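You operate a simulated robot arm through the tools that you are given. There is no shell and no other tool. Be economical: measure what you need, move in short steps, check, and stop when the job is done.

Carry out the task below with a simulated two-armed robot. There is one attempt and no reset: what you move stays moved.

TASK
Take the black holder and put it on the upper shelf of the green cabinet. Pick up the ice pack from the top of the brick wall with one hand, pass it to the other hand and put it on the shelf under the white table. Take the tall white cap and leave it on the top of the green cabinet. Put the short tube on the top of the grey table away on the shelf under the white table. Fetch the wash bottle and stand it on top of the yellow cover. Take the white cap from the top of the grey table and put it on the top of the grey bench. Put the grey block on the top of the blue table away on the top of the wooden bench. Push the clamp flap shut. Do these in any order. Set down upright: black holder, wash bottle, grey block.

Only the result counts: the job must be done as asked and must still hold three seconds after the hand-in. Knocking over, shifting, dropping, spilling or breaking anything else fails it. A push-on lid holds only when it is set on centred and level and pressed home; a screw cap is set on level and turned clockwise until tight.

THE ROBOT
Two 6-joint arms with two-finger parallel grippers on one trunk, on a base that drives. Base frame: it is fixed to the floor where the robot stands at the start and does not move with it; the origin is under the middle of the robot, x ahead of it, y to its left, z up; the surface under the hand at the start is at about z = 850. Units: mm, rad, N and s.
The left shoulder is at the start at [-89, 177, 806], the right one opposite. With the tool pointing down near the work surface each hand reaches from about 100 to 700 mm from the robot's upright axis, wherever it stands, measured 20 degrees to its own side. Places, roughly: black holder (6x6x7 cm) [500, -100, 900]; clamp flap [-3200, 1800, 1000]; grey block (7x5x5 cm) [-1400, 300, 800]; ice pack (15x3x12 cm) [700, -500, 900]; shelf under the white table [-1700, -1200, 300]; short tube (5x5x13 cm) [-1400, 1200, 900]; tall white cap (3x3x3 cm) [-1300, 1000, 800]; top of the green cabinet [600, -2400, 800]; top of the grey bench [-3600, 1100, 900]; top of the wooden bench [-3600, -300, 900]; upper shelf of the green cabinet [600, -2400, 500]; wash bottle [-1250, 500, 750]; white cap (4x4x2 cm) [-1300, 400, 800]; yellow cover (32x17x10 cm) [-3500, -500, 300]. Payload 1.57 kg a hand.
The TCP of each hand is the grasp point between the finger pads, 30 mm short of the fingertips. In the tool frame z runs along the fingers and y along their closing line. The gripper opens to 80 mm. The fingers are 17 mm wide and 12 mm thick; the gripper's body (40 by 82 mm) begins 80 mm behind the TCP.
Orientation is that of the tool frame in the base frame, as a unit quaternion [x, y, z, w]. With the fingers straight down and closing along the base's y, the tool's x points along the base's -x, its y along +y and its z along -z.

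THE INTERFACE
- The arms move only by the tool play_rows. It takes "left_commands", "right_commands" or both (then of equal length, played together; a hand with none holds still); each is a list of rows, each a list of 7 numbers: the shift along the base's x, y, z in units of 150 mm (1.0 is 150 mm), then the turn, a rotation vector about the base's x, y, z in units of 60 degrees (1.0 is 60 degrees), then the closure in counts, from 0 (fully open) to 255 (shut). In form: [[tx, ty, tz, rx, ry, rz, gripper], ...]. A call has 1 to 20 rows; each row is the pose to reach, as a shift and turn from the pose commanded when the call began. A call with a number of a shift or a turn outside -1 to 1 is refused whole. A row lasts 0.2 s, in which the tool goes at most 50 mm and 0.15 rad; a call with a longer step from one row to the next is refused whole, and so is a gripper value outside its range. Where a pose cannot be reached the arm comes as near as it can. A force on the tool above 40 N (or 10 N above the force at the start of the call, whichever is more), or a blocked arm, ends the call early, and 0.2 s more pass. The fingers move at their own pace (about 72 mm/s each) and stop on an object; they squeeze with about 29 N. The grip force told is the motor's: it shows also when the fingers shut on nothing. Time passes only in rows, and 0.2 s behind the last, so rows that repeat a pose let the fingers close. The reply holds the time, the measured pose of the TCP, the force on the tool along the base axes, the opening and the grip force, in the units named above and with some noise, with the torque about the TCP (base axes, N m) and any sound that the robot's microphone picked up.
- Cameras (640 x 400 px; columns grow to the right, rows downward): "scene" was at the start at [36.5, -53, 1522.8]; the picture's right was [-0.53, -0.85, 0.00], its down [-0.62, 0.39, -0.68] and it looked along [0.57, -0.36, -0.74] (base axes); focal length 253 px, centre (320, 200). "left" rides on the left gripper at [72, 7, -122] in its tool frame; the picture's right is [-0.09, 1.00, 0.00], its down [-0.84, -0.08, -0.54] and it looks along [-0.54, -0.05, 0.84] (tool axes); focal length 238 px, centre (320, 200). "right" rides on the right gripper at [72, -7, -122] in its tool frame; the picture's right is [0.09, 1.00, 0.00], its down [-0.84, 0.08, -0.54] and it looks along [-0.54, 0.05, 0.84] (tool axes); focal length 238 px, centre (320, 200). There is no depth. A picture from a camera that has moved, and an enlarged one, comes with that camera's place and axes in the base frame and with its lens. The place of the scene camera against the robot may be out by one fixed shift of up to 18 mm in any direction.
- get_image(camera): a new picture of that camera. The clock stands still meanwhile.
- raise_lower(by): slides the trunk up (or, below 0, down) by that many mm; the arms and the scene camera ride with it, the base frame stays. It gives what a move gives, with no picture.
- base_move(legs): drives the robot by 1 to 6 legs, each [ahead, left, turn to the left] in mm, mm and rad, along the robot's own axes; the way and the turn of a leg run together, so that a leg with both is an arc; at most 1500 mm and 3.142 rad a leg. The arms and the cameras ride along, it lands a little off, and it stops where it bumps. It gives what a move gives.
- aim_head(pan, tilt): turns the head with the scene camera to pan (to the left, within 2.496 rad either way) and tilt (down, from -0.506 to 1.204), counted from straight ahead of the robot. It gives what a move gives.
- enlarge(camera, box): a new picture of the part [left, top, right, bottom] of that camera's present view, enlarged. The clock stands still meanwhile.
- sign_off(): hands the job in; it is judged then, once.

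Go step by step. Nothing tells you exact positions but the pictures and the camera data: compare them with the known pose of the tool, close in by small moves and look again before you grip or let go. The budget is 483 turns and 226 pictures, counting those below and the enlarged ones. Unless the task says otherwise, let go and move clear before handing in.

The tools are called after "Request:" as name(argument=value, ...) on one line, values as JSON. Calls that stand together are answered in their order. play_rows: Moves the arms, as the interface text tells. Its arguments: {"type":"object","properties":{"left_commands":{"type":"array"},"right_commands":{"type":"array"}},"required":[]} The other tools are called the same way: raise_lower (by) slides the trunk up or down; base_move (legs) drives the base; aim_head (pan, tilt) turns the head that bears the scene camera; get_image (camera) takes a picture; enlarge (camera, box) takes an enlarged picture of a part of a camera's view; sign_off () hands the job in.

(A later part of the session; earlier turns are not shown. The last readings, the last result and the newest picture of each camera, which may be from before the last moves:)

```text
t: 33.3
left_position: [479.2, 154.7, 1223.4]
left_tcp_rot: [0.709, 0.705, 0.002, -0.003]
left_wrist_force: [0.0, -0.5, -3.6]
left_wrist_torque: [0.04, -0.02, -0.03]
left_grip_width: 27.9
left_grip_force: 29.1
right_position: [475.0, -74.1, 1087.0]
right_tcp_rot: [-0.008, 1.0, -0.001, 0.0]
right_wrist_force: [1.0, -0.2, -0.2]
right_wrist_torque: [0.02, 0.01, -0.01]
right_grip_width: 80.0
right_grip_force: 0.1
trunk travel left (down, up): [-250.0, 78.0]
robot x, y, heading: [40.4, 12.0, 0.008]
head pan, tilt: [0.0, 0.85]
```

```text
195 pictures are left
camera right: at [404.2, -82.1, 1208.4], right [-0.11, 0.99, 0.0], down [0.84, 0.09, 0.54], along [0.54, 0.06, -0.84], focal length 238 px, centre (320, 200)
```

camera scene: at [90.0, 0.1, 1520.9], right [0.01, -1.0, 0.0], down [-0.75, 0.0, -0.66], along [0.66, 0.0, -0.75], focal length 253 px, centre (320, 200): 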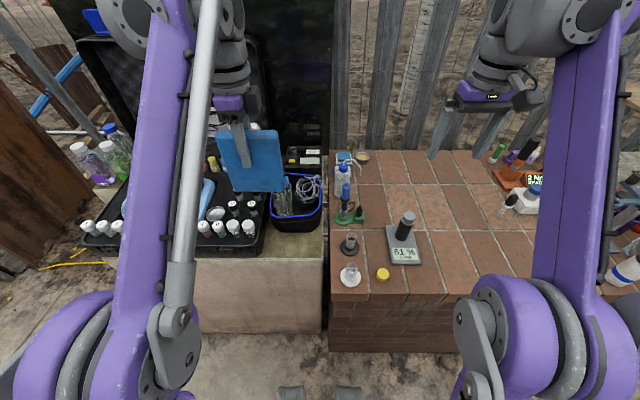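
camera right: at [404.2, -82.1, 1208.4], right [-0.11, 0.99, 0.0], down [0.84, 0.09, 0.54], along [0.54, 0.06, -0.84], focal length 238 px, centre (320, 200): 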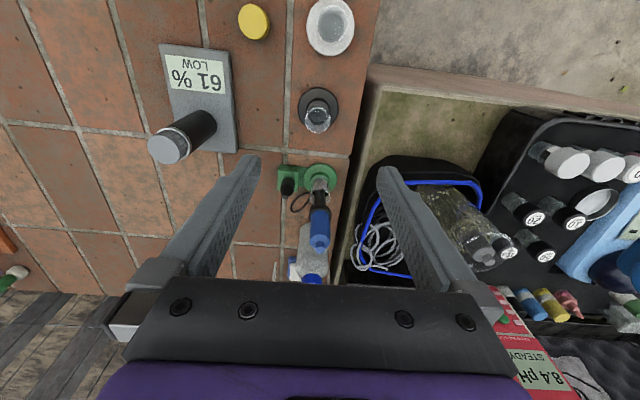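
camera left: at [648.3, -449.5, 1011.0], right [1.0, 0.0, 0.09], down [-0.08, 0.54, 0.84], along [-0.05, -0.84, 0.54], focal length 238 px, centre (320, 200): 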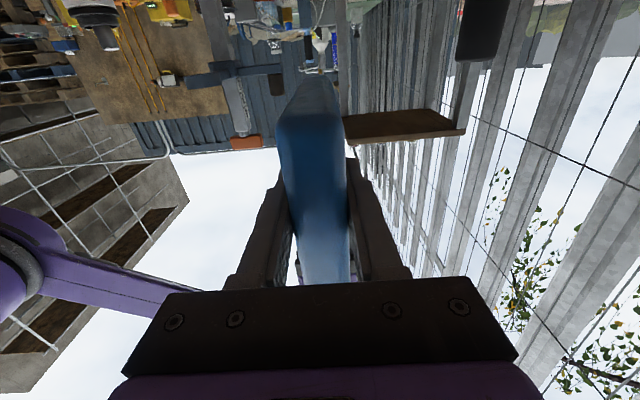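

Holder confirmed at [477,-76], glass on top. Before choosing the grip angle, I'll look across at the green cabinet.

Request:
aim_head(pan=-1.35, tilt=0.35)

Request:
get_image(camera="scene")

Request:
aim_head(pan=-2.4, tilt=0.35)

Request:
get_image(camera="scene")

Request:
aim_head(pan=2.4, tilt=0.35)

Request:
get_image(camera="scene")

```text
t: 34.8
left_position: [478.7, 154.6, 1224.8]
left_tcp_rot: [0.709, 0.706, 0.001, -0.003]
left_wrist_force: [0.6, 0.1, -3.0]
left_wrist_torque: [-0.01, -0.02, 0.01]
left_grip_width: 27.9
left_grip_force: 29.4
right_position: [477.3, -75.0, 1087.5]
right_tcp_rot: [-0.009, 1.0, 0.0, 0.0]
right_wrist_force: [0.8, 0.0, -0.5]
right_wrist_torque: [0.01, 0.01, 0.0]
right_grip_width: 80.1
right_grip_force: 0.1
trunk travel left (down, up): [-250.0, 78.0]
robot x, y, heading: [39.3, 10.9, 0.007]
head pan, tilt: [-1.349, 0.351]
```

```text
194 pictures are left
camera scene: at [32.9, -91.1, 1564.6], right [-0.97, -0.23, 0.0], down [-0.08, 0.33, -0.94], along [0.21, -0.91, -0.34], focal length 253 px, centre (320, 200)
```

scene: 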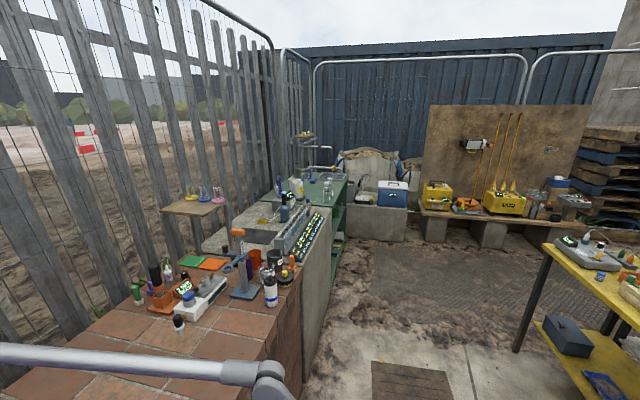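

```text
t: 36.1
left_position: [478.0, 155.1, 1225.4]
left_tcp_rot: [0.709, 0.705, 0.001, -0.003]
left_wrist_force: [0.4, 0.2, -3.0]
left_wrist_torque: [0.02, -0.02, 0.03]
left_grip_width: 27.7
left_grip_force: 29.4
right_position: [476.3, -75.8, 1087.7]
right_tcp_rot: [-0.009, 1.0, 0.0, 0.0]
right_wrist_force: [0.0, 0.4, -0.4]
right_wrist_torque: [-0.01, 0.0, 0.01]
right_grip_width: 79.8
right_grip_force: 0.1
trunk travel left (down, up): [-250.0, 78.0]
robot x, y, heading: [41.8, 10.7, 0.004]
head pan, tilt: [-2.4, 0.351]
```

```text
193 pictures are left
camera scene: at [-56.4, -63.8, 1564.6], right [-0.68, 0.73, 0.0], down [0.25, 0.23, -0.94], along [-0.69, -0.64, -0.34], focal length 253 px, centre (320, 200)
```

scene: 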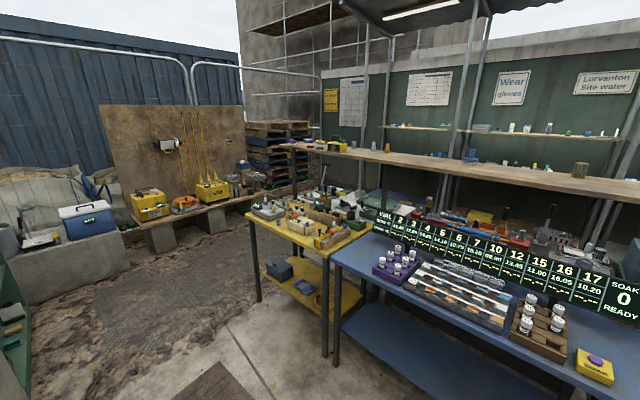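

```text
t: 39.9
left_position: [479.6, 155.2, 1224.3]
left_tcp_rot: [0.709, 0.705, 0.001, -0.003]
left_wrist_force: [0.7, -0.3, -3.2]
left_wrist_torque: [0.02, 0.02, 0.01]
left_grip_width: 27.9
left_grip_force: 28.8
right_position: [477.3, -75.5, 1088.3]
right_tcp_rot: [-0.009, 1.0, 0.0, 0.0]
right_wrist_force: [1.0, 0.1, 0.1]
right_wrist_torque: [-0.03, 0.02, -0.01]
right_grip_width: 80.1
right_grip_force: 0.0
trunk travel left (down, up): [-250.0, 78.0]
robot x, y, heading: [41.7, 13.3, 0.002]
head pan, tilt: [2.4, 0.351]
```

```text
192 pictures are left
camera scene: at [-57.2, 62.1, 1564.6], right [0.67, 0.74, 0.0], down [0.25, -0.23, -0.94], along [-0.7, 0.63, -0.34], focal length 253 px, centre (320, 200)
```

scene: 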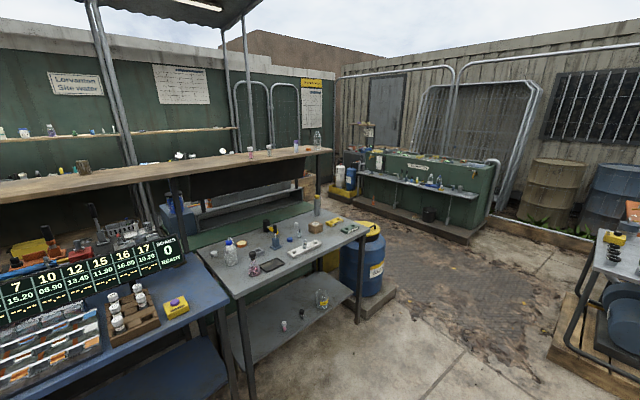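

The green cabinet's shelf opens toward the robot's side, so a 45° tilted grip will suit. I'll tilt the right hand 45° forward and bring it in front of the holder.

Request:
play_rows(right_commands=[[-0.08, 0, -0.1, 0, -0.125, 0, 0], [-0.16, 0, -0.2, 0, -0.25, 0, 0], [-0.24, 0, -0.3, 0, -0.375, 0, 0], [-0.32, 0, -0.4, 0, -0.5, 0, 0], [-0.4, 0, -0.55, 0, -0.625, 0, 0], [-0.47, 0, -0.75, 0, -0.75, 0, 0]])

Request:
get_image(camera="right")

Request:
aim_head(pan=0.0, tilt=0.9)

Request:
get_image(camera="scene")

```text
t: 41.3
left_position: [478.9, 153.7, 1225.4]
left_tcp_rot: [0.709, 0.705, 0.001, -0.003]
left_wrist_force: [-0.3, -0.1, -3.6]
left_wrist_torque: [0.04, -0.02, 0.02]
left_grip_width: 27.9
left_grip_force: 28.3
right_position: [405.3, -76.2, 974.7]
right_tcp_rot: [-0.007, 0.924, -0.004, 0.383]
right_wrist_force: [0.4, 0.5, -0.2]
right_wrist_torque: [0.02, -0.04, -0.01]
right_grip_width: 80.1
right_grip_force: 0.1
trunk travel left (down, up): [-250.0, 78.0]
robot x, y, heading: [40.7, 10.5, 0.003]
head pan, tilt: [2.4, 0.351]
```

```text
191 pictures are left
camera right: at [267.8, -83.6, 1008.7], right [-0.08, 0.99, -0.08], down [0.21, 0.09, 0.97], along [0.98, 0.06, -0.21], focal length 238 px, centre (320, 200)
```

right: 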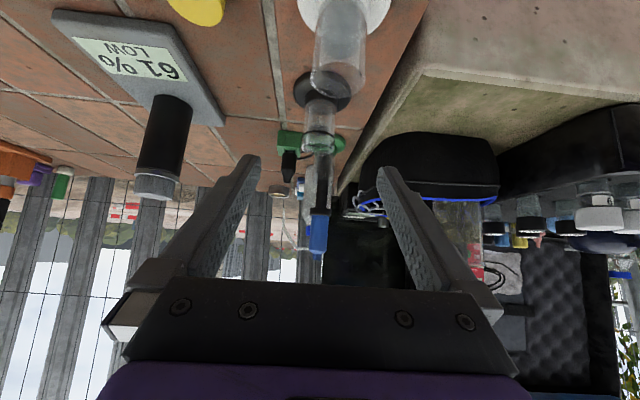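

```text
t: 43.5
left_position: [478.1, 155.8, 1226.2]
left_tcp_rot: [0.709, 0.705, 0.002, -0.003]
left_wrist_force: [0.0, -0.9, -3.4]
left_wrist_torque: [0.02, -0.02, -0.02]
left_grip_width: 27.7
left_grip_force: 28.4
right_position: [405.1, -77.2, 974.5]
right_tcp_rot: [-0.008, 0.924, -0.004, 0.382]
right_wrist_force: [0.3, 0.0, -0.1]
right_wrist_torque: [0.02, -0.01, -0.01]
right_grip_width: 80.2
right_grip_force: 0.0
trunk travel left (down, up): [-250.0, 78.0]
robot x, y, heading: [41.5, 6.7, 0.008]
head pan, tilt: [0.0, 0.901]
```

```text
190 pictures are left
camera scene: at [87.3, 0.0, 1517.0], right [0.01, -1.0, 0.0], down [-0.78, -0.01, -0.62], along [0.62, 0.0, -0.78], focal length 253 px, centre (320, 200)
```

scene: 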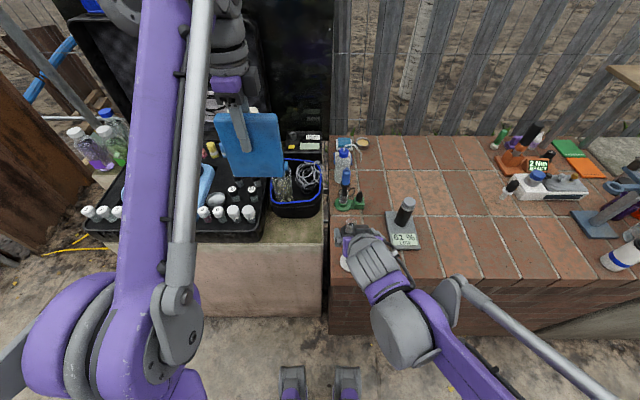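

The white holder stands directly in front of the black one, so a 45° approach is too tight. I'll steepen to about 32° from vertical and come down from above.

Request:
play_rows(right_commands=[[0, 0, 0.25, 0, 0.1, 0, 0], [0.15, 0, 0.4, 0, 0.217, 0, 0], [0.35, 0, 0.4, 0, 0.217, 0, 0], [0.48, 0, 0.4, 0, 0.217, 0, 0]])

Request:
get_image(camera="right")

```text
t: 44.5
left_position: [479.2, 154.9, 1225.4]
left_tcp_rot: [0.709, 0.705, 0.002, -0.003]
left_wrist_force: [0.2, -0.3, -4.3]
left_wrist_torque: [0.01, 0.02, -0.01]
left_grip_width: 27.5
left_grip_force: 28.8
right_position: [481.0, -76.0, 1033.2]
right_tcp_rot: [-0.009, 0.961, -0.002, 0.275]
right_wrist_force: [0.8, -1.0, 0.1]
right_wrist_torque: [-0.02, 0.01, 0.01]
right_grip_width: 80.1
right_grip_force: 0.0
trunk travel left (down, up): [-250.0, 78.0]
robot x, y, heading: [43.5, 10.9, 0.001]
head pan, tilt: [0.0, 0.901]
```

```text
189 pictures are left
camera right: at [354.9, -83.7, 1098.0], right [-0.09, 0.99, -0.06], down [0.42, 0.09, 0.9], along [0.9, 0.06, -0.43], focal length 238 px, centre (320, 200)
```

right: 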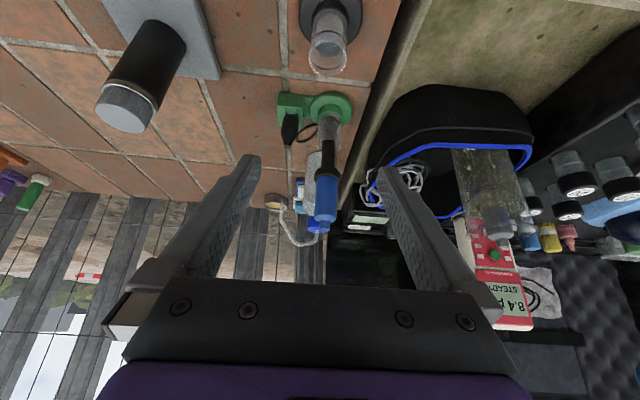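

Clear above the holder, torch well behind it. I'll descend to z≈907 with the hand open.

Request:
play_rows(right_commands=[[-0.02, 0, -0.25, 0, 0, 0, 0], [-0.02, 0, -0.5, 0, 0, 0, 0], [-0.02, 0, -0.7, 0, 0, 0, 0], [-0.02, 0, -0.84, 0, 0, 0, 0]])

Request:
get_image(camera="right")

```text
t: 45.5
left_position: [479.8, 155.9, 1225.7]
left_tcp_rot: [0.709, 0.706, 0.002, -0.002]
left_wrist_force: [-0.6, -0.2, -3.8]
left_wrist_torque: [-0.03, -0.04, 0.04]
left_grip_width: 27.9
left_grip_force: 29.0
right_position: [474.3, -77.2, 907.0]
right_tcp_rot: [-0.009, 0.961, -0.001, 0.275]
right_wrist_force: [0.0, 0.6, -0.6]
right_wrist_torque: [0.01, 0.02, -0.06]
right_grip_width: 79.7
right_grip_force: 0.2
trunk travel left (down, up): [-250.0, 78.0]
robot x, y, heading: [43.7, 12.2, 0.006]
head pan, tilt: [0.0, 0.901]
```

```text
188 pictures are left
camera right: at [348.0, -84.2, 972.9], right [-0.09, 0.99, -0.06], down [0.42, 0.09, 0.9], along [0.9, 0.06, -0.43], focal length 238 px, centre (320, 200)
```

right: 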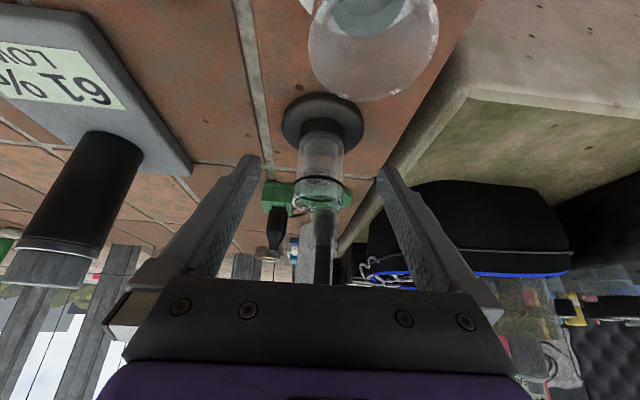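

The glass tube is centred between the fingers, its rim just at TCP height. I'll lower 6 mm more and close.

Request:
play_rows(right_commands=[[0.02, 0.005, -0.04, 0, 0, 0, 0], [0.02, 0.005, -0.04, 0, 0, 0, 120], [0.02, 0.005, -0.04, 0, 0, 0, 255], [0.02, 0.005, -0.04, 0, 0, 0, 255], [0.02, 0.005, -0.04, 0, 0, 0, 255]])

Request:
get_image(camera="right")

```text
t: 46.7
left_position: [478.2, 154.3, 1225.6]
left_tcp_rot: [0.709, 0.706, 0.002, -0.003]
left_wrist_force: [-0.3, 0.5, -3.8]
left_wrist_torque: [0.03, -0.04, 0.0]
left_grip_width: 27.7
left_grip_force: 29.0
right_position: [478.1, -75.2, 902.6]
right_tcp_rot: [-0.009, 0.961, -0.002, 0.276]
right_wrist_force: [-1.0, 0.5, 1.6]
right_wrist_torque: [0.15, 0.01, 0.04]
right_grip_width: 31.7
right_grip_force: 28.7
trunk travel left (down, up): [-250.0, 78.0]
robot x, y, heading: [38.6, 9.6, 0.009]
head pan, tilt: [0.0, 0.901]
```

```text
187 pictures are left
camera right: at [351.9, -82.5, 967.5], right [-0.09, 0.99, -0.06], down [0.42, 0.09, 0.9], along [0.9, 0.06, -0.43], focal length 238 px, centre (320, 200)
```

right: 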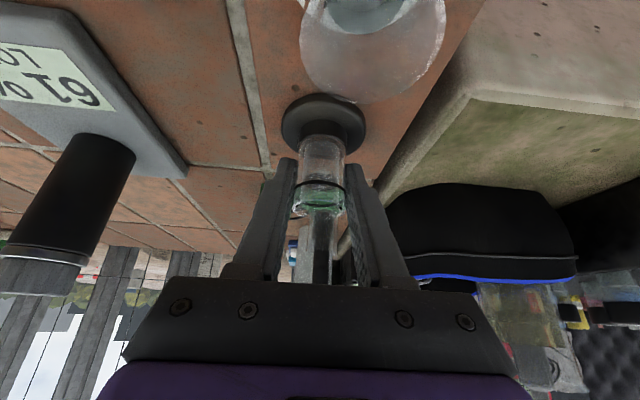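

Black holder gripped (31.7 mm). I'll lift it and draw both hands in toward the robot for the drive.

Request:
play_rows(right_commands=[[0, 0, 0.3, 0, 0, 0, 255], [0, 0, 0.6, 0, 0, 0, 255], [-0.1, 0, 0.9, 0, 0, 0, 255], [-0.3, 0, 1.0, 0, 0, 0, 255], [-0.6, -0.1, 1.0, 0, 0, 0, 255], [-0.85, -0.2, 1.0, 0, 0, 0, 255]], left_commands=[[0, 0, 0, 0, 0, 0, 255], [-0.2, 0, 0, 0, 0, 0, 255], [-0.4, 0, 0, 0, 0, 0, 255], [-0.6, 0.1, 0, 0, 0, 0, 255], [-0.8, 0.2, 0, 0, 0, 0, 255], [-0.85, 0.3, 0, 0, 0, 0, 255]])

Request:
base_move(legs=[[-60, 0, 0]])

Request:
get_image(camera="scene")

Request:
get_image(camera="right")

```text
t: 48.1
left_position: [348.5, 199.4, 1224.8]
left_tcp_rot: [0.709, 0.705, 0.002, -0.002]
left_wrist_force: [0.4, 0.2, -3.3]
left_wrist_torque: [0.01, -0.02, 0.0]
left_grip_width: 28.1
left_grip_force: 28.8
right_position: [349.7, -107.1, 1051.7]
right_tcp_rot: [-0.008, 0.961, -0.002, 0.276]
right_wrist_force: [-0.2, -0.6, -2.6]
right_wrist_torque: [0.03, 0.02, 0.04]
right_grip_width: 31.2
right_grip_force: 29.0
trunk travel left (down, up): [-250.0, 78.0]
robot x, y, heading: [45.4, 14.1, 0.003]
head pan, tilt: [0.0, 0.901]
```

```text
t: 49.0
left_position: [289.7, 199.3, 1226.1]
left_tcp_rot: [0.708, 0.706, 0.001, -0.001]
left_wrist_force: [-0.8, 0.3, -3.1]
left_wrist_torque: [0.05, -0.02, 0.0]
left_grip_width: 27.8
left_grip_force: 29.4
right_position: [289.6, -107.0, 1050.4]
right_tcp_rot: [-0.009, 0.961, -0.003, 0.275]
right_wrist_force: [-0.4, 0.1, -2.8]
right_wrist_torque: [0.01, 0.02, 0.0]
right_grip_width: 31.5
right_grip_force: 29.2
trunk travel left (down, up): [-250.0, 78.0]
robot x, y, heading: [-19.2, 10.3, 0.007]
head pan, tilt: [0.0, 0.901]
```

```text
186 pictures are left
camera scene: at [27.5, -0.3, 1517.1], right [0.01, -1.0, 0.0], down [-0.78, 0.0, -0.62], along [0.62, 0.0, -0.78], focal length 253 px, centre (320, 200)
```

scene: 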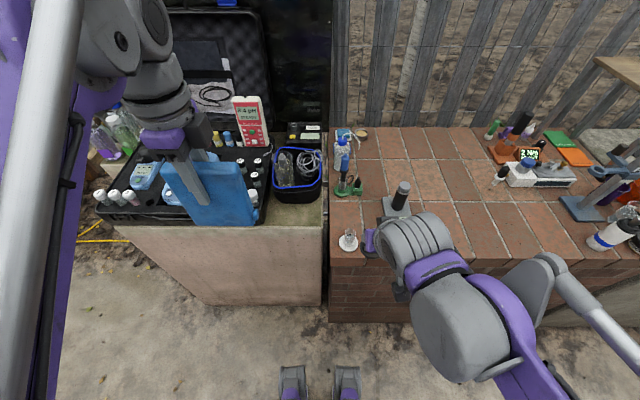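

```text
185 pictures are left
camera right: at [164.3, -114.7, 1116.3], right [-0.09, 0.99, -0.06], down [0.42, 0.09, 0.9], along [0.9, 0.06, -0.43], focal length 238 px, centre (320, 200)
```

right: 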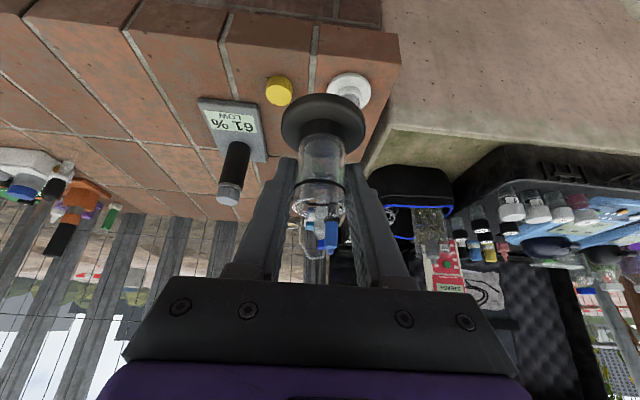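

Both objects are held well. Now driving right along the wall toward the green cabinet, with a look half-way.

Request:
base_move(legs=[[0, -1200, 0]])

Request:
aim_head(pan=-0.9, tilt=0.6)

Request:
get_image(camera="scene")

```text
t: 59.7
left_position: [288.0, -993.3, 1226.6]
left_tcp_rot: [0.717, 0.697, 0.002, -0.003]
left_wrist_force: [-0.7, 0.5, -3.2]
left_wrist_torque: [0.02, 0.03, -0.02]
left_grip_width: 27.8
left_grip_force: 28.8
right_position: [279.9, -1299.9, 1050.4]
right_tcp_rot: [0.003, 0.961, -0.006, 0.275]
right_wrist_force: [-0.2, 0.2, -3.2]
right_wrist_torque: [-0.01, 0.04, 0.01]
right_grip_width: 31.4
right_grip_force: 29.0
trunk travel left (down, up): [-250.0, 78.0]
robot x, y, heading: [-25.3, -1174.6, -0.018]
head pan, tilt: [0.0, 0.901]
```

```text
t: 60.9
left_position: [286.7, -993.3, 1225.3]
left_tcp_rot: [0.717, 0.697, 0.001, -0.001]
left_wrist_force: [-0.3, 0.5, -3.3]
left_wrist_torque: [-0.04, 0.01, -0.01]
left_grip_width: 28.1
left_grip_force: 29.5
right_position: [280.2, -1299.1, 1051.3]
right_tcp_rot: [0.005, 0.961, -0.006, 0.276]
right_wrist_force: [0.0, -0.5, -3.3]
right_wrist_torque: [-0.02, -0.01, 0.0]
right_grip_width: 31.2
right_grip_force: 29.1
trunk travel left (down, up): [-250.0, 78.0]
robot x, y, heading: [-25.8, -1175.7, -0.021]
head pan, tilt: [-0.901, 0.6]
```

```text
184 pictures are left
camera scene: at [-1.6, -1254.6, 1541.8], right [-0.8, -0.61, 0.0], down [-0.34, 0.45, -0.82], along [0.5, -0.66, -0.57], focal length 253 px, centre (320, 200)
```

scene: 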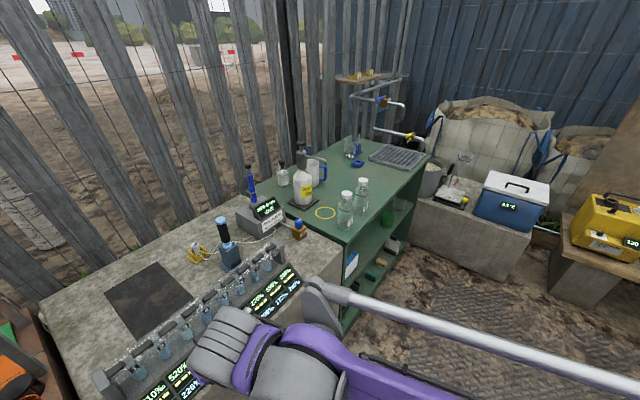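

The cabinet runs y≈-1915 to -2886 with its front at x≈360. I'll drive on to it.

Request:
base_move(legs=[[0, -1050, 0.02]])

Request:
aim_head(pan=-0.3, tilt=0.9)

Request:
get_image(camera="scene")

```text
t: 70.2
left_position: [274.3, -2018.2, 1226.2]
left_tcp_rot: [0.71, 0.704, 0.002, -0.002]
left_wrist_force: [-0.4, -0.1, -3.9]
left_wrist_torque: [0.0, 0.0, -0.03]
left_grip_width: 27.8
left_grip_force: 29.1
right_position: [272.7, -2325.4, 1050.3]
right_tcp_rot: [-0.006, 0.961, -0.004, 0.276]
right_wrist_force: [-0.2, 0.1, -3.0]
right_wrist_torque: [-0.01, 0.02, 0.01]
right_grip_width: 31.6
right_grip_force: 29.0
trunk travel left (down, up): [-250.0, 78.0]
robot x, y, heading: [-38.0, -2201.9, -0.0]
head pan, tilt: [-0.901, 0.6]
```

```text
t: 71.2
left_position: [274.2, -2019.2, 1226.0]
left_tcp_rot: [0.71, 0.704, 0.002, -0.002]
left_wrist_force: [-0.1, 0.9, -3.3]
left_wrist_torque: [0.03, 0.0, -0.05]
left_grip_width: 27.9
left_grip_force: 29.5
right_position: [273.6, -2323.3, 1050.2]
right_tcp_rot: [-0.006, 0.961, -0.003, 0.276]
right_wrist_force: [0.1, 0.6, -2.7]
right_wrist_torque: [0.0, -0.02, -0.01]
right_grip_width: 31.3
right_grip_force: 28.9
trunk travel left (down, up): [-250.0, 78.0]
robot x, y, heading: [-33.9, -2202.5, 0.005]
head pan, tilt: [-0.3, 0.901]
```

```text
183 pictures are left
camera scene: at [7.6, -2238.8, 1517.1], right [-0.3, -0.96, 0.0], down [-0.75, 0.23, -0.62], along [0.59, -0.18, -0.78], focal length 253 px, centre (320, 200)
```

scene: 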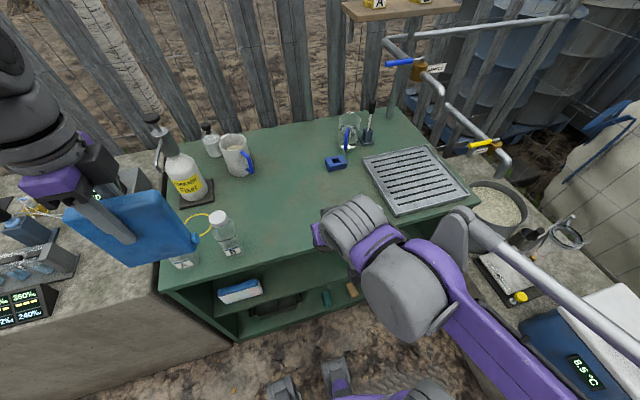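

The upper shelf is partly visible, with a few things on it. I'll lower the trunk to look in and to bring the arms to shelf height.

Request:
raise_lower(by=-245)

Request:
aim_head(pan=-0.1, tilt=0.9)

Request:
get_image(camera="scene")

Request:
get_image(camera="right")

```text
t: 73.8
left_position: [275.2, -2018.6, 980.7]
left_tcp_rot: [0.71, 0.704, 0.001, -0.003]
left_wrist_force: [-0.1, -0.1, -3.6]
left_wrist_torque: [0.03, -0.01, 0.02]
left_grip_width: 27.9
left_grip_force: 28.8
right_position: [273.0, -2324.9, 805.7]
right_tcp_rot: [-0.006, 0.961, -0.003, 0.275]
right_wrist_force: [0.1, -0.4, -2.3]
right_wrist_torque: [0.02, 0.01, -0.03]
right_grip_width: 31.3
right_grip_force: 28.8
trunk travel left (down, up): [-5.0, 323.0]
robot x, y, heading: [-31.2, -2207.9, 0.005]
head pan, tilt: [-0.3, 0.901]
```

```text
t: 74.5
left_position: [274.7, -2017.8, 979.3]
left_tcp_rot: [0.711, 0.704, 0.002, -0.003]
left_wrist_force: [0.5, 0.6, -3.8]
left_wrist_torque: [0.01, 0.02, 0.0]
left_grip_width: 27.9
left_grip_force: 28.1
right_position: [274.2, -2325.1, 806.7]
right_tcp_rot: [-0.006, 0.961, -0.003, 0.276]
right_wrist_force: [0.0, 0.6, -3.0]
right_wrist_torque: [0.0, 0.04, -0.01]
right_grip_width: 31.5
right_grip_force: 29.5
trunk travel left (down, up): [-5.0, 323.0]
robot x, y, heading: [-33.6, -2205.5, 0.003]
head pan, tilt: [-0.099, 0.901]
```

```text
182 pictures are left
camera scene: at [60.1, -2223.9, 1269.4], right [-0.1, -1.0, 0.0], down [-0.78, 0.08, -0.62], along [0.62, -0.06, -0.78], focal length 253 px, centre (320, 200)
```

scene: 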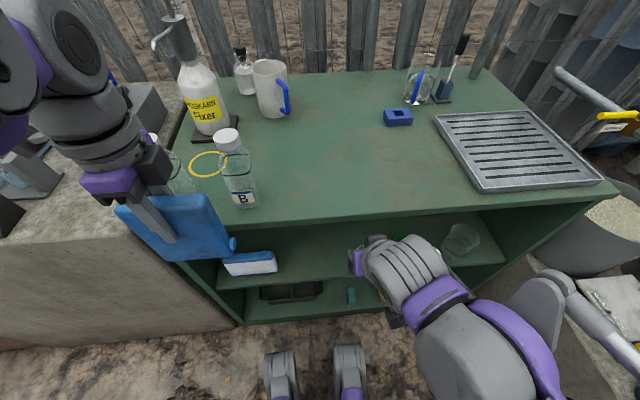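

```text
181 pictures are left
camera right: at [146.9, -2331.5, 871.1], right [-0.09, 0.99, -0.06], down [0.42, 0.09, 0.9], along [0.9, 0.06, -0.43], focal length 238 px, centre (320, 200)
```

right: 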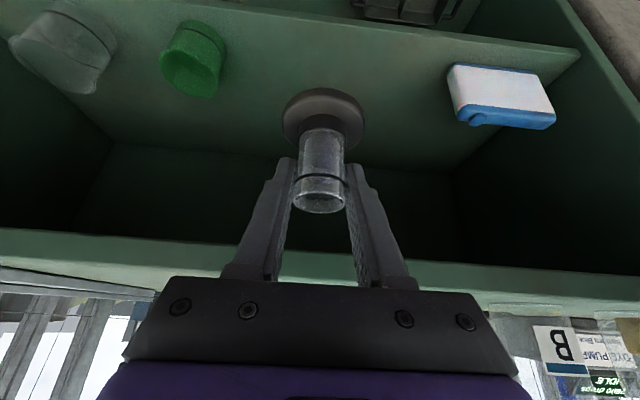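

There's a free stretch of the upper shelf straight ahead at y≈-2325 (edge x≈340). I'll lower the holder in front of the opening, then move it in.

Request:
play_rows(right_commands=[[0, 0, -0.25, 0, 0, 0, 255], [0, 0, -0.5, 0, 0, 0, 255], [0, 0, -0.75, 0, 0, 0, 255], [0, 0, -1.0, 0, 0, 0, 255]])

Request:
play_rows(right_commands=[[0, 0, -0.2, 0, 0, 0, 255], [0.2, 0, -0.3, 0, 0, 0, 255], [0.45, 0, -0.3, 0, 0, 0, 255], [0.7, 0, -0.3, 0, 0, 0, 255], [0.95, 0, -0.3, 0, 0, 0, 255], [1.0, 0, -0.3, 0, 0, 0, 255]])

Request:
get_image(camera="right")

Request:
get_image(camera="scene")

```text
t: 75.5
left_position: [273.6, -2017.9, 980.7]
left_tcp_rot: [0.71, 0.704, 0.001, -0.003]
left_wrist_force: [0.0, -0.9, -4.2]
left_wrist_torque: [-0.01, -0.01, -0.01]
left_grip_width: 28.0
left_grip_force: 28.9
right_position: [275.2, -2324.1, 657.7]
right_tcp_rot: [-0.005, 0.961, -0.003, 0.276]
right_wrist_force: [-0.1, 0.4, -4.1]
right_wrist_torque: [-0.01, 0.0, 0.01]
right_grip_width: 31.4
right_grip_force: 28.9
trunk travel left (down, up): [-5.0, 323.0]
robot x, y, heading: [-36.0, -2209.3, 0.004]
head pan, tilt: [-0.099, 0.901]
```

```text
t: 76.9
left_position: [275.2, -2018.2, 979.4]
left_tcp_rot: [0.71, 0.704, 0.001, -0.003]
left_wrist_force: [0.5, -0.3, -4.1]
left_wrist_torque: [0.05, 0.02, -0.03]
left_grip_width: 27.7
left_grip_force: 28.8
right_position: [423.4, -2325.4, 609.1]
right_tcp_rot: [-0.006, 0.961, -0.003, 0.275]
right_wrist_force: [-0.2, 0.0, -2.9]
right_wrist_torque: [0.0, -0.02, 0.02]
right_grip_width: 31.4
right_grip_force: 28.3
trunk travel left (down, up): [-5.0, 323.0]
robot x, y, heading: [-36.6, -2204.4, 0.006]
head pan, tilt: [-0.099, 0.901]
```

```text
180 pictures are left
camera right: at [297.1, -2332.2, 675.5], right [-0.09, 0.99, -0.06], down [0.42, 0.09, 0.9], along [0.9, 0.06, -0.43], focal length 238 px, centre (320, 200)
```

right: 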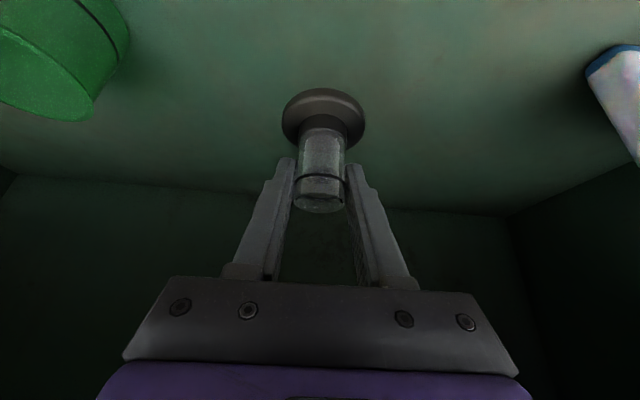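

```text
179 pictures are left
camera scene: at [60.1, -2223.9, 1269.4], right [-0.1, -1.0, 0.0], down [-0.78, 0.08, -0.62], along [0.62, -0.06, -0.78], focal length 253 px, centre (320, 200)
```

scene: 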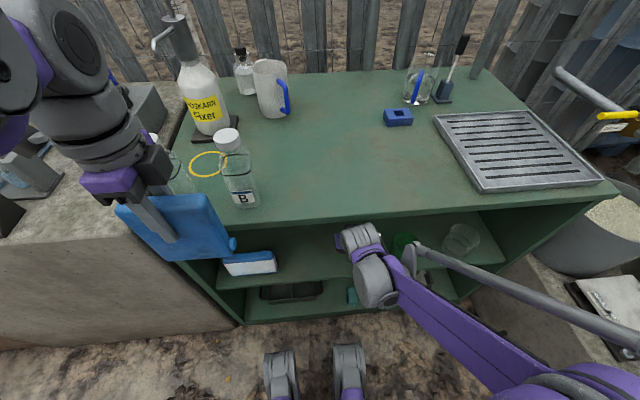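

Over free shelf. I'll lower slowly until the contact shows.

Request:
play_rows(right_commands=[[0, 0, -0.1, 0, 0, 0, 255], [0, 0, -0.2, 0, 0, 0, 255], [0, 0, -0.25, 0, 0, 0, 255], [0, 0, -0.28, 0, 0, 0, 255], [0, 0, -0.3, 0, 0, 0, 255], [0, 0, -0.32, 0, 0, 0, 255], [0, 0, -0.34, 0, 0, 0, 255], [0, 0, -0.36, 0, 0, 0, 255], [0, 0, -0.37, 0, 0, 0, 255], [0, 0, -0.38, 0, 0, 0, 255]])

Request:
get_image(camera="right")

```text
t: 79.1
left_position: [274.0, -2017.5, 980.3]
left_tcp_rot: [0.71, 0.704, 0.001, -0.003]
left_wrist_force: [0.4, -0.1, -4.6]
left_wrist_torque: [0.02, 0.02, 0.02]
left_grip_width: 27.8
left_grip_force: 29.0
right_position: [424.0, -2325.9, 553.6]
right_tcp_rot: [-0.006, 0.961, -0.003, 0.275]
right_wrist_force: [-0.4, -0.3, -2.6]
right_wrist_torque: [-0.01, 0.0, -0.01]
right_grip_width: 31.2
right_grip_force: 29.3
trunk travel left (down, up): [-5.0, 323.0]
robot x, y, heading: [-33.6, -2206.0, 0.0]
head pan, tilt: [-0.099, 0.901]
```

```text
178 pictures are left
camera right: at [296.6, -2331.4, 619.2], right [-0.09, 0.99, -0.06], down [0.42, 0.09, 0.9], along [0.9, 0.06, -0.43], focal length 238 px, centre (320, 200)
```

right: 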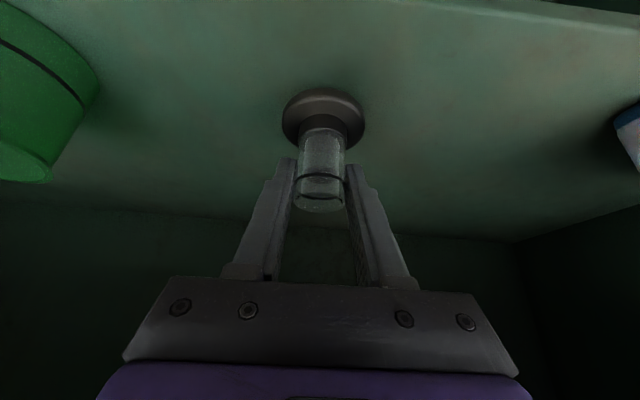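

Not touching yet; continue lowering in fine steps.

Request:
play_rows(right_commands=[[0, 0, -0.02, 0, 0, 0, 255], [0, 0, -0.04, 0, 0, 0, 255], [0, 0, -0.06, 0, 0, 0, 255], [0, 0, -0.08, 0, 0, 0, 255], [0, 0, -0.1, 0, 0, 0, 255], [0, 0, -0.12, 0, 0, 0, 255], [0, 0, -0.14, 0, 0, 0, 255], [0, 0, -0.16, 0, 0, 0, 255], [0, 0, -0.18, 0, 0, 0, 255], [0, 0, -0.2, 0, 0, 0, 255]])

Request:
get_image(camera="right")

```text
t: 81.3
left_position: [272.9, -2018.5, 979.9]
left_tcp_rot: [0.711, 0.703, 0.002, -0.002]
left_wrist_force: [0.7, 0.8, -2.7]
left_wrist_torque: [0.01, -0.01, -0.02]
left_grip_width: 27.8
left_grip_force: 29.5
right_position: [422.4, -2326.4, 524.4]
right_tcp_rot: [-0.007, 0.961, -0.003, 0.277]
right_wrist_force: [-0.5, -5.9, 24.5]
right_wrist_torque: [0.41, -0.1, 0.01]
right_grip_width: 31.7
right_grip_force: 28.9
trunk travel left (down, up): [-5.0, 323.0]
robot x, y, heading: [-39.7, -2207.9, -0.001]
head pan, tilt: [-0.099, 0.901]
```

```text
177 pictures are left
camera right: at [296.2, -2332.7, 589.9], right [-0.09, 0.99, -0.06], down [0.42, 0.09, 0.9], along [0.9, 0.05, -0.42], focal length 238 px, centre (320, 200)
```

right: 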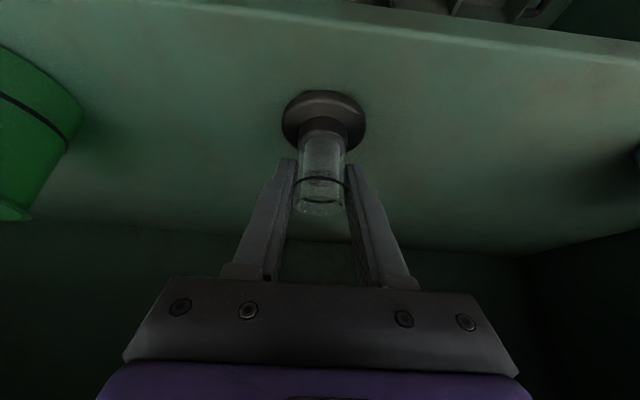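

Contact made (force rose 27 N). I'll ease, open, and draw the hand back out along its own axis.

Request:
play_rows(right_commands=[[0, 0, 0.015, 0, 0, 0, 255], [0, 0, 0.015, 0, 0, 0, 150], [0, 0, 0.015, 0, 0, 0, 0], [0, 0, 0.015, 0, 0, 0, 0], [0, 0, 0.015, 0, 0, 0, 0], [-0.1, 0, 0.17, 0, 0, 0, 0], [-0.25, 0, 0.4, 0, 0, 0, 0], [-0.4, 0, 0.6, 0, 0, 0, 0], [-0.7, 0, 0.6, 0, 0, 0, 0], [-0.95, 0, 0.6, 0, 0, 0, 0]])

Request:
get_image(camera="right")

```text
t: 83.5
left_position: [273.2, -2018.1, 981.1]
left_tcp_rot: [0.71, 0.704, 0.001, -0.003]
left_wrist_force: [-1.2, 0.2, -3.3]
left_wrist_torque: [0.02, 0.03, 0.04]
left_grip_width: 27.8
left_grip_force: 28.7
right_position: [280.9, -2323.6, 616.0]
right_tcp_rot: [-0.007, 0.961, -0.002, 0.275]
right_wrist_force: [0.2, 0.0, 0.2]
right_wrist_torque: [0.01, -0.01, 0.03]
right_grip_width: 80.2
right_grip_force: 0.1
trunk travel left (down, up): [-5.0, 323.0]
robot x, y, heading: [-33.7, -2201.6, -0.001]
head pan, tilt: [-0.099, 0.901]
```

```text
176 pictures are left
camera right: at [155.1, -2330.2, 680.8], right [-0.09, 0.99, -0.06], down [0.42, 0.09, 0.9], along [0.9, 0.05, -0.43], focal length 238 px, centre (320, 200)
```

right: 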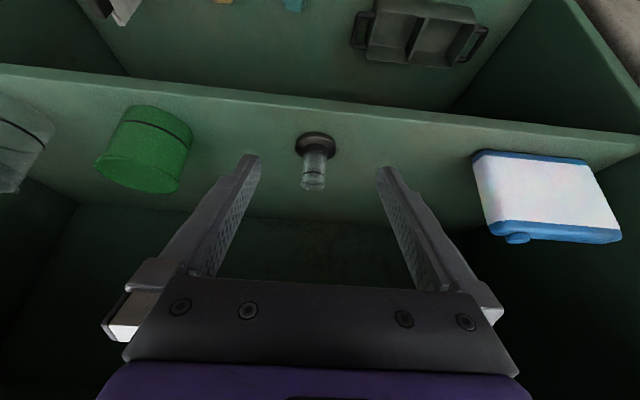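

The black holder stands on the shelf. Next the ice pack: I'll raise the trunk and look back for the white table.

Request:
raise_lower(by=245)

Request:
aim_head(pan=2.45, tilt=0.4)

Request:
get_image(camera="scene")

```text
t: 86.1
left_position: [272.6, -2018.5, 1224.6]
left_tcp_rot: [0.71, 0.704, 0.001, -0.002]
left_wrist_force: [-0.6, -0.2, -3.6]
left_wrist_torque: [0.02, 0.01, 0.01]
left_grip_width: 27.9
left_grip_force: 28.9
right_position: [279.9, -2325.2, 858.5]
right_tcp_rot: [-0.006, 0.961, -0.003, 0.275]
right_wrist_force: [-0.4, 0.2, -1.0]
right_wrist_torque: [0.01, -0.01, -0.02]
right_grip_width: 80.1
right_grip_force: 0.0
trunk travel left (down, up): [-250.0, 78.0]
robot x, y, heading: [-32.6, -2207.1, 0.001]
head pan, tilt: [-0.099, 0.901]
```

```text
t: 88.4
left_position: [274.0, -2018.3, 1226.2]
left_tcp_rot: [0.71, 0.704, 0.001, -0.002]
left_wrist_force: [-0.2, -0.6, -4.0]
left_wrist_torque: [0.0, 0.03, 0.01]
left_grip_width: 27.5
left_grip_force: 29.0
right_position: [279.8, -2325.6, 859.8]
right_tcp_rot: [-0.007, 0.961, -0.003, 0.275]
right_wrist_force: [-0.1, 0.5, -0.5]
right_wrist_torque: [-0.02, 0.0, 0.02]
right_grip_width: 79.9
right_grip_force: 0.0
trunk travel left (down, up): [-250.0, 78.0]
robot x, y, heading: [-34.1, -2203.1, 0.006]
head pan, tilt: [2.45, 0.4]
```

```text
175 pictures are left
camera scene: at [-136.1, -2157.4, 1560.1], right [0.64, 0.77, 0.0], down [0.3, -0.25, -0.92], along [-0.71, 0.59, -0.39], focal length 253 px, centre (320, 200)
```

scene: 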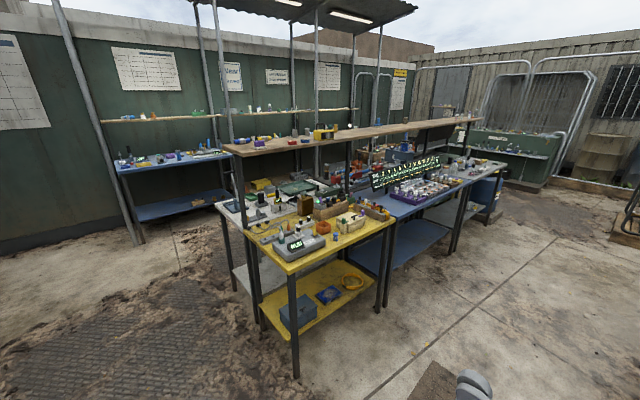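

The white table stands behind the yellow one, spanning about x -1780..-1310, with its near end at y≈-1660 and a shelf under it. I'll back off, turn left, and drive to face that end.

Request:
base_move(legs=[[-300, 0, 0], [0, 0, 1.571], [0, 1050, 0]])

Request:
aim_head(pan=0.0, tilt=0.7)

Request:
get_image(camera="scene")

```text
t: 103.5
left_position: [-1578.6, -1917.8, 1224.8]
left_tcp_rot: [0.007, 1.0, -0.001, -0.002]
left_wrist_force: [-0.6, 0.1, -4.2]
left_wrist_torque: [-0.01, 0.03, 0.0]
left_grip_width: 27.9
left_grip_force: 28.7
right_position: [-1272.5, -1912.2, 858.4]
right_tcp_rot: [0.683, -0.676, -0.193, -0.197]
right_wrist_force: [-0.7, 0.2, 0.3]
right_wrist_torque: [0.03, 0.01, -0.02]
right_grip_width: 79.9
right_grip_force: 0.2
trunk travel left (down, up): [-250.0, 78.0]
robot x, y, heading: [-1396.1, -2228.2, 1.561]
head pan, tilt: [2.45, 0.4]
```

```text
t: 105.7
left_position: [-1579.2, -1917.9, 1225.4]
left_tcp_rot: [0.005, 1.0, -0.001, -0.003]
left_wrist_force: [0.3, -0.5, -2.9]
left_wrist_torque: [0.01, 0.02, 0.01]
left_grip_width: 27.9
left_grip_force: 29.2
right_position: [-1271.6, -1913.5, 858.8]
right_tcp_rot: [0.684, -0.676, -0.193, -0.197]
right_wrist_force: [-0.3, -0.4, -0.3]
right_wrist_torque: [0.0, 0.01, 0.04]
right_grip_width: 79.9
right_grip_force: 0.1
trunk travel left (down, up): [-250.0, 78.0]
robot x, y, heading: [-1392.8, -2229.2, 1.569]
head pan, tilt: [0.0, 0.7]
```

```text
174 pictures are left
camera scene: at [-1382.5, -2193.0, 1533.2], right [1.0, 0.0, 0.0], down [0.0, -0.64, -0.76], along [0.0, 0.76, -0.64], focal length 253 px, centre (320, 200)
```

scene: 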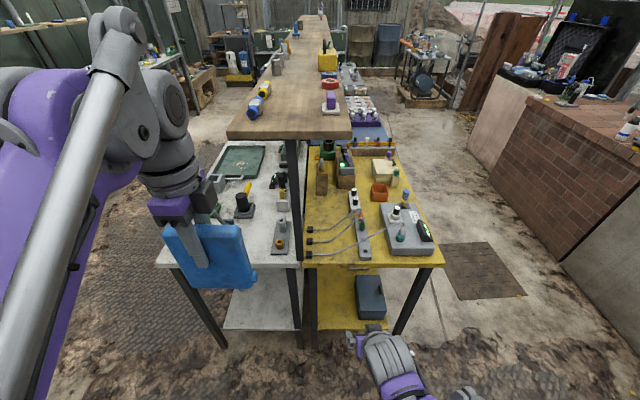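

The white table's end (y≈-1690, x -1910..-1450) with its empty-looking shelf is ahead. I'll turn the pack square to the robot, then pitch the hand forward so the pack stands upright as it did on the wall.

Request:
play_rows(left_commands=[[0, 0, 0, 0, 0, 0.14, 255], [0, 0, 0, 0, 0, 0.28, 255], [0, 0, 0, 0, 0, 0.42, 255], [0, 0, 0, 0, 0, 0.56, 255], [0, 0, 0, 0, 0, 0.7, 255], [0, 0, 0, 0, 0, 0.84, 255], [0, 0, 0, 0, 0, 0.98, 255]])

Request:
play_rows(left_commands=[[0, 0, 0, 0, 0, 0.14, 255], [0, 0, 0, 0, 0, 0.28, 255], [0, 0, -0.2, 0, 0, 0.42, 255], [0, 0, -0.4, 0, 0, 0.52, 255], [0, 0, -0.6, 0, 0, 0.52, 255]])

Request:
raise_lower(by=-248)

Request:
play_rows(left_commands=[[0, 0, 0, 0.14, 0, 0, 255], [0, 0, 0, 0.28, 0, 0, 255], [0, 0, 0, 0.42, 0, 0, 255], [0, 0, 0, 0.56, 0, 0, 255], [0, 0, 0, 0.7, 0, 0, 255], [0, 0, 0, 0.84, 0, 0, 255], [0, 0, 0, 0.98, 0, 0, 255]])

Request:
get_image(camera="scene")

Request:
get_image(camera="left")

```text
t: 107.3
left_position: [-1578.5, -1919.2, 1224.9]
left_tcp_rot: [-0.488, 0.873, -0.002, -0.002]
left_wrist_force: [-0.5, 0.3, -5.5]
left_wrist_torque: [-0.03, 0.06, 0.01]
left_grip_width: 27.9
left_grip_force: 29.0
right_position: [-1272.9, -1910.7, 859.3]
right_tcp_rot: [0.684, -0.675, -0.193, -0.197]
right_wrist_force: [0.3, -0.3, 0.3]
right_wrist_torque: [0.0, -0.02, 0.02]
right_grip_width: 80.1
right_grip_force: 0.0
trunk travel left (down, up): [-250.0, 78.0]
robot x, y, heading: [-1391.2, -2228.4, 1.572]
head pan, tilt: [0.0, 0.7]
```

```text
t: 108.5
left_position: [-1577.8, -1920.9, 1134.9]
left_tcp_rot: [-0.704, 0.71, -0.002, 0.0]
left_wrist_force: [-0.2, -0.1, -3.9]
left_wrist_torque: [-0.01, 0.02, -0.01]
left_grip_width: 27.7
left_grip_force: 29.0
right_position: [-1272.4, -1911.9, 858.4]
right_tcp_rot: [0.683, -0.676, -0.193, -0.197]
right_wrist_force: [0.7, -0.2, 0.3]
right_wrist_torque: [-0.01, 0.02, -0.04]
right_grip_width: 80.0
right_grip_force: 0.0
trunk travel left (down, up): [-250.0, 78.0]
robot x, y, heading: [-1388.3, -2228.0, 1.572]
head pan, tilt: [0.0, 0.7]
```

```text
t: 111.1
left_position: [-1579.6, -1918.3, 887.6]
left_tcp_rot: [-0.703, 0.712, -0.002, -0.001]
left_wrist_force: [0.5, 0.1, -4.0]
left_wrist_torque: [-0.02, 0.01, -0.03]
left_grip_width: 27.8
left_grip_force: 29.0
right_position: [-1271.0, -1912.4, 610.2]
right_tcp_rot: [0.683, -0.676, -0.193, -0.197]
right_wrist_force: [0.5, 0.0, 0.6]
right_wrist_torque: [0.02, -0.05, -0.04]
right_grip_width: 80.0
right_grip_force: 0.1
trunk travel left (down, up): [-2.0, 326.0]
robot x, y, heading: [-1394.0, -2228.5, 1.57]
head pan, tilt: [0.0, 0.7]
```

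```text
t: 112.7
left_position: [-1580.9, -1897.2, 890.0]
left_tcp_rot: [-0.613, 0.621, 0.348, 0.344]
left_wrist_force: [0.8, -0.2, -2.7]
left_wrist_torque: [-0.12, 0.01, -0.03]
left_grip_width: 27.7
left_grip_force: 28.5
left hand out of reach, approached as far as the arm can: row 7
right_position: [-1272.8, -1912.9, 610.9]
right_tcp_rot: [0.683, -0.676, -0.192, -0.197]
right_wrist_force: [-0.5, 0.3, 0.4]
right_wrist_torque: [0.0, -0.01, 0.0]
right_grip_width: 80.1
right_grip_force: 0.1
trunk travel left (down, up): [-2.0, 326.0]
robot x, y, heading: [-1390.7, -2225.0, 1.569]
head pan, tilt: [0.0, 0.7]
```

```text
173 pictures are left
camera scene: at [-1382.4, -2143.1, 1283.6], right [1.0, 0.0, 0.0], down [0.0, -0.64, -0.76], along [0.0, 0.76, -0.64], focal length 253 px, centre (320, 200)
```

scene: 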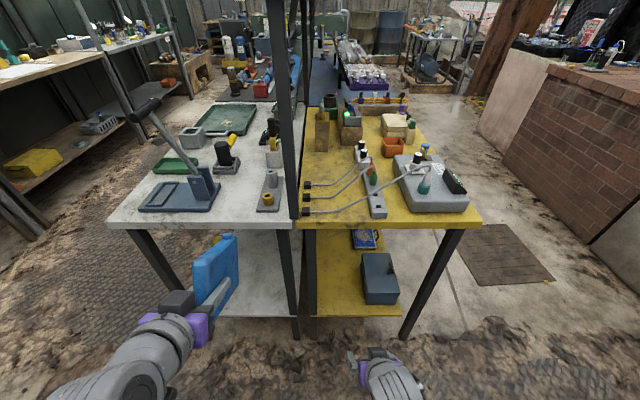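

```text
172 pictures are left
camera left: at [-1589.0, -2037.6, 892.8], right [-0.99, 0.06, 0.09], down [0.09, -0.03, 1.0], along [0.06, 1.0, 0.02], focal length 238 px, centre (320, 200)
```

left: 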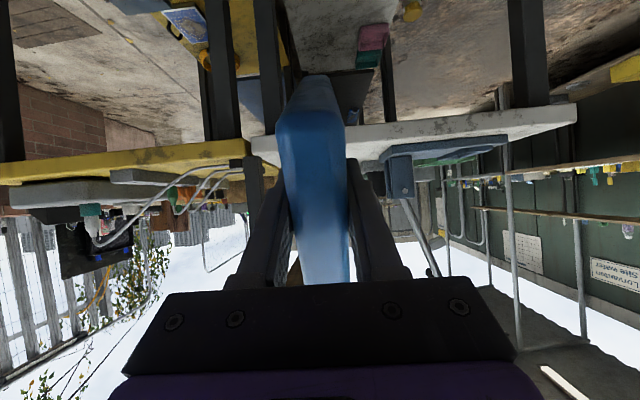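

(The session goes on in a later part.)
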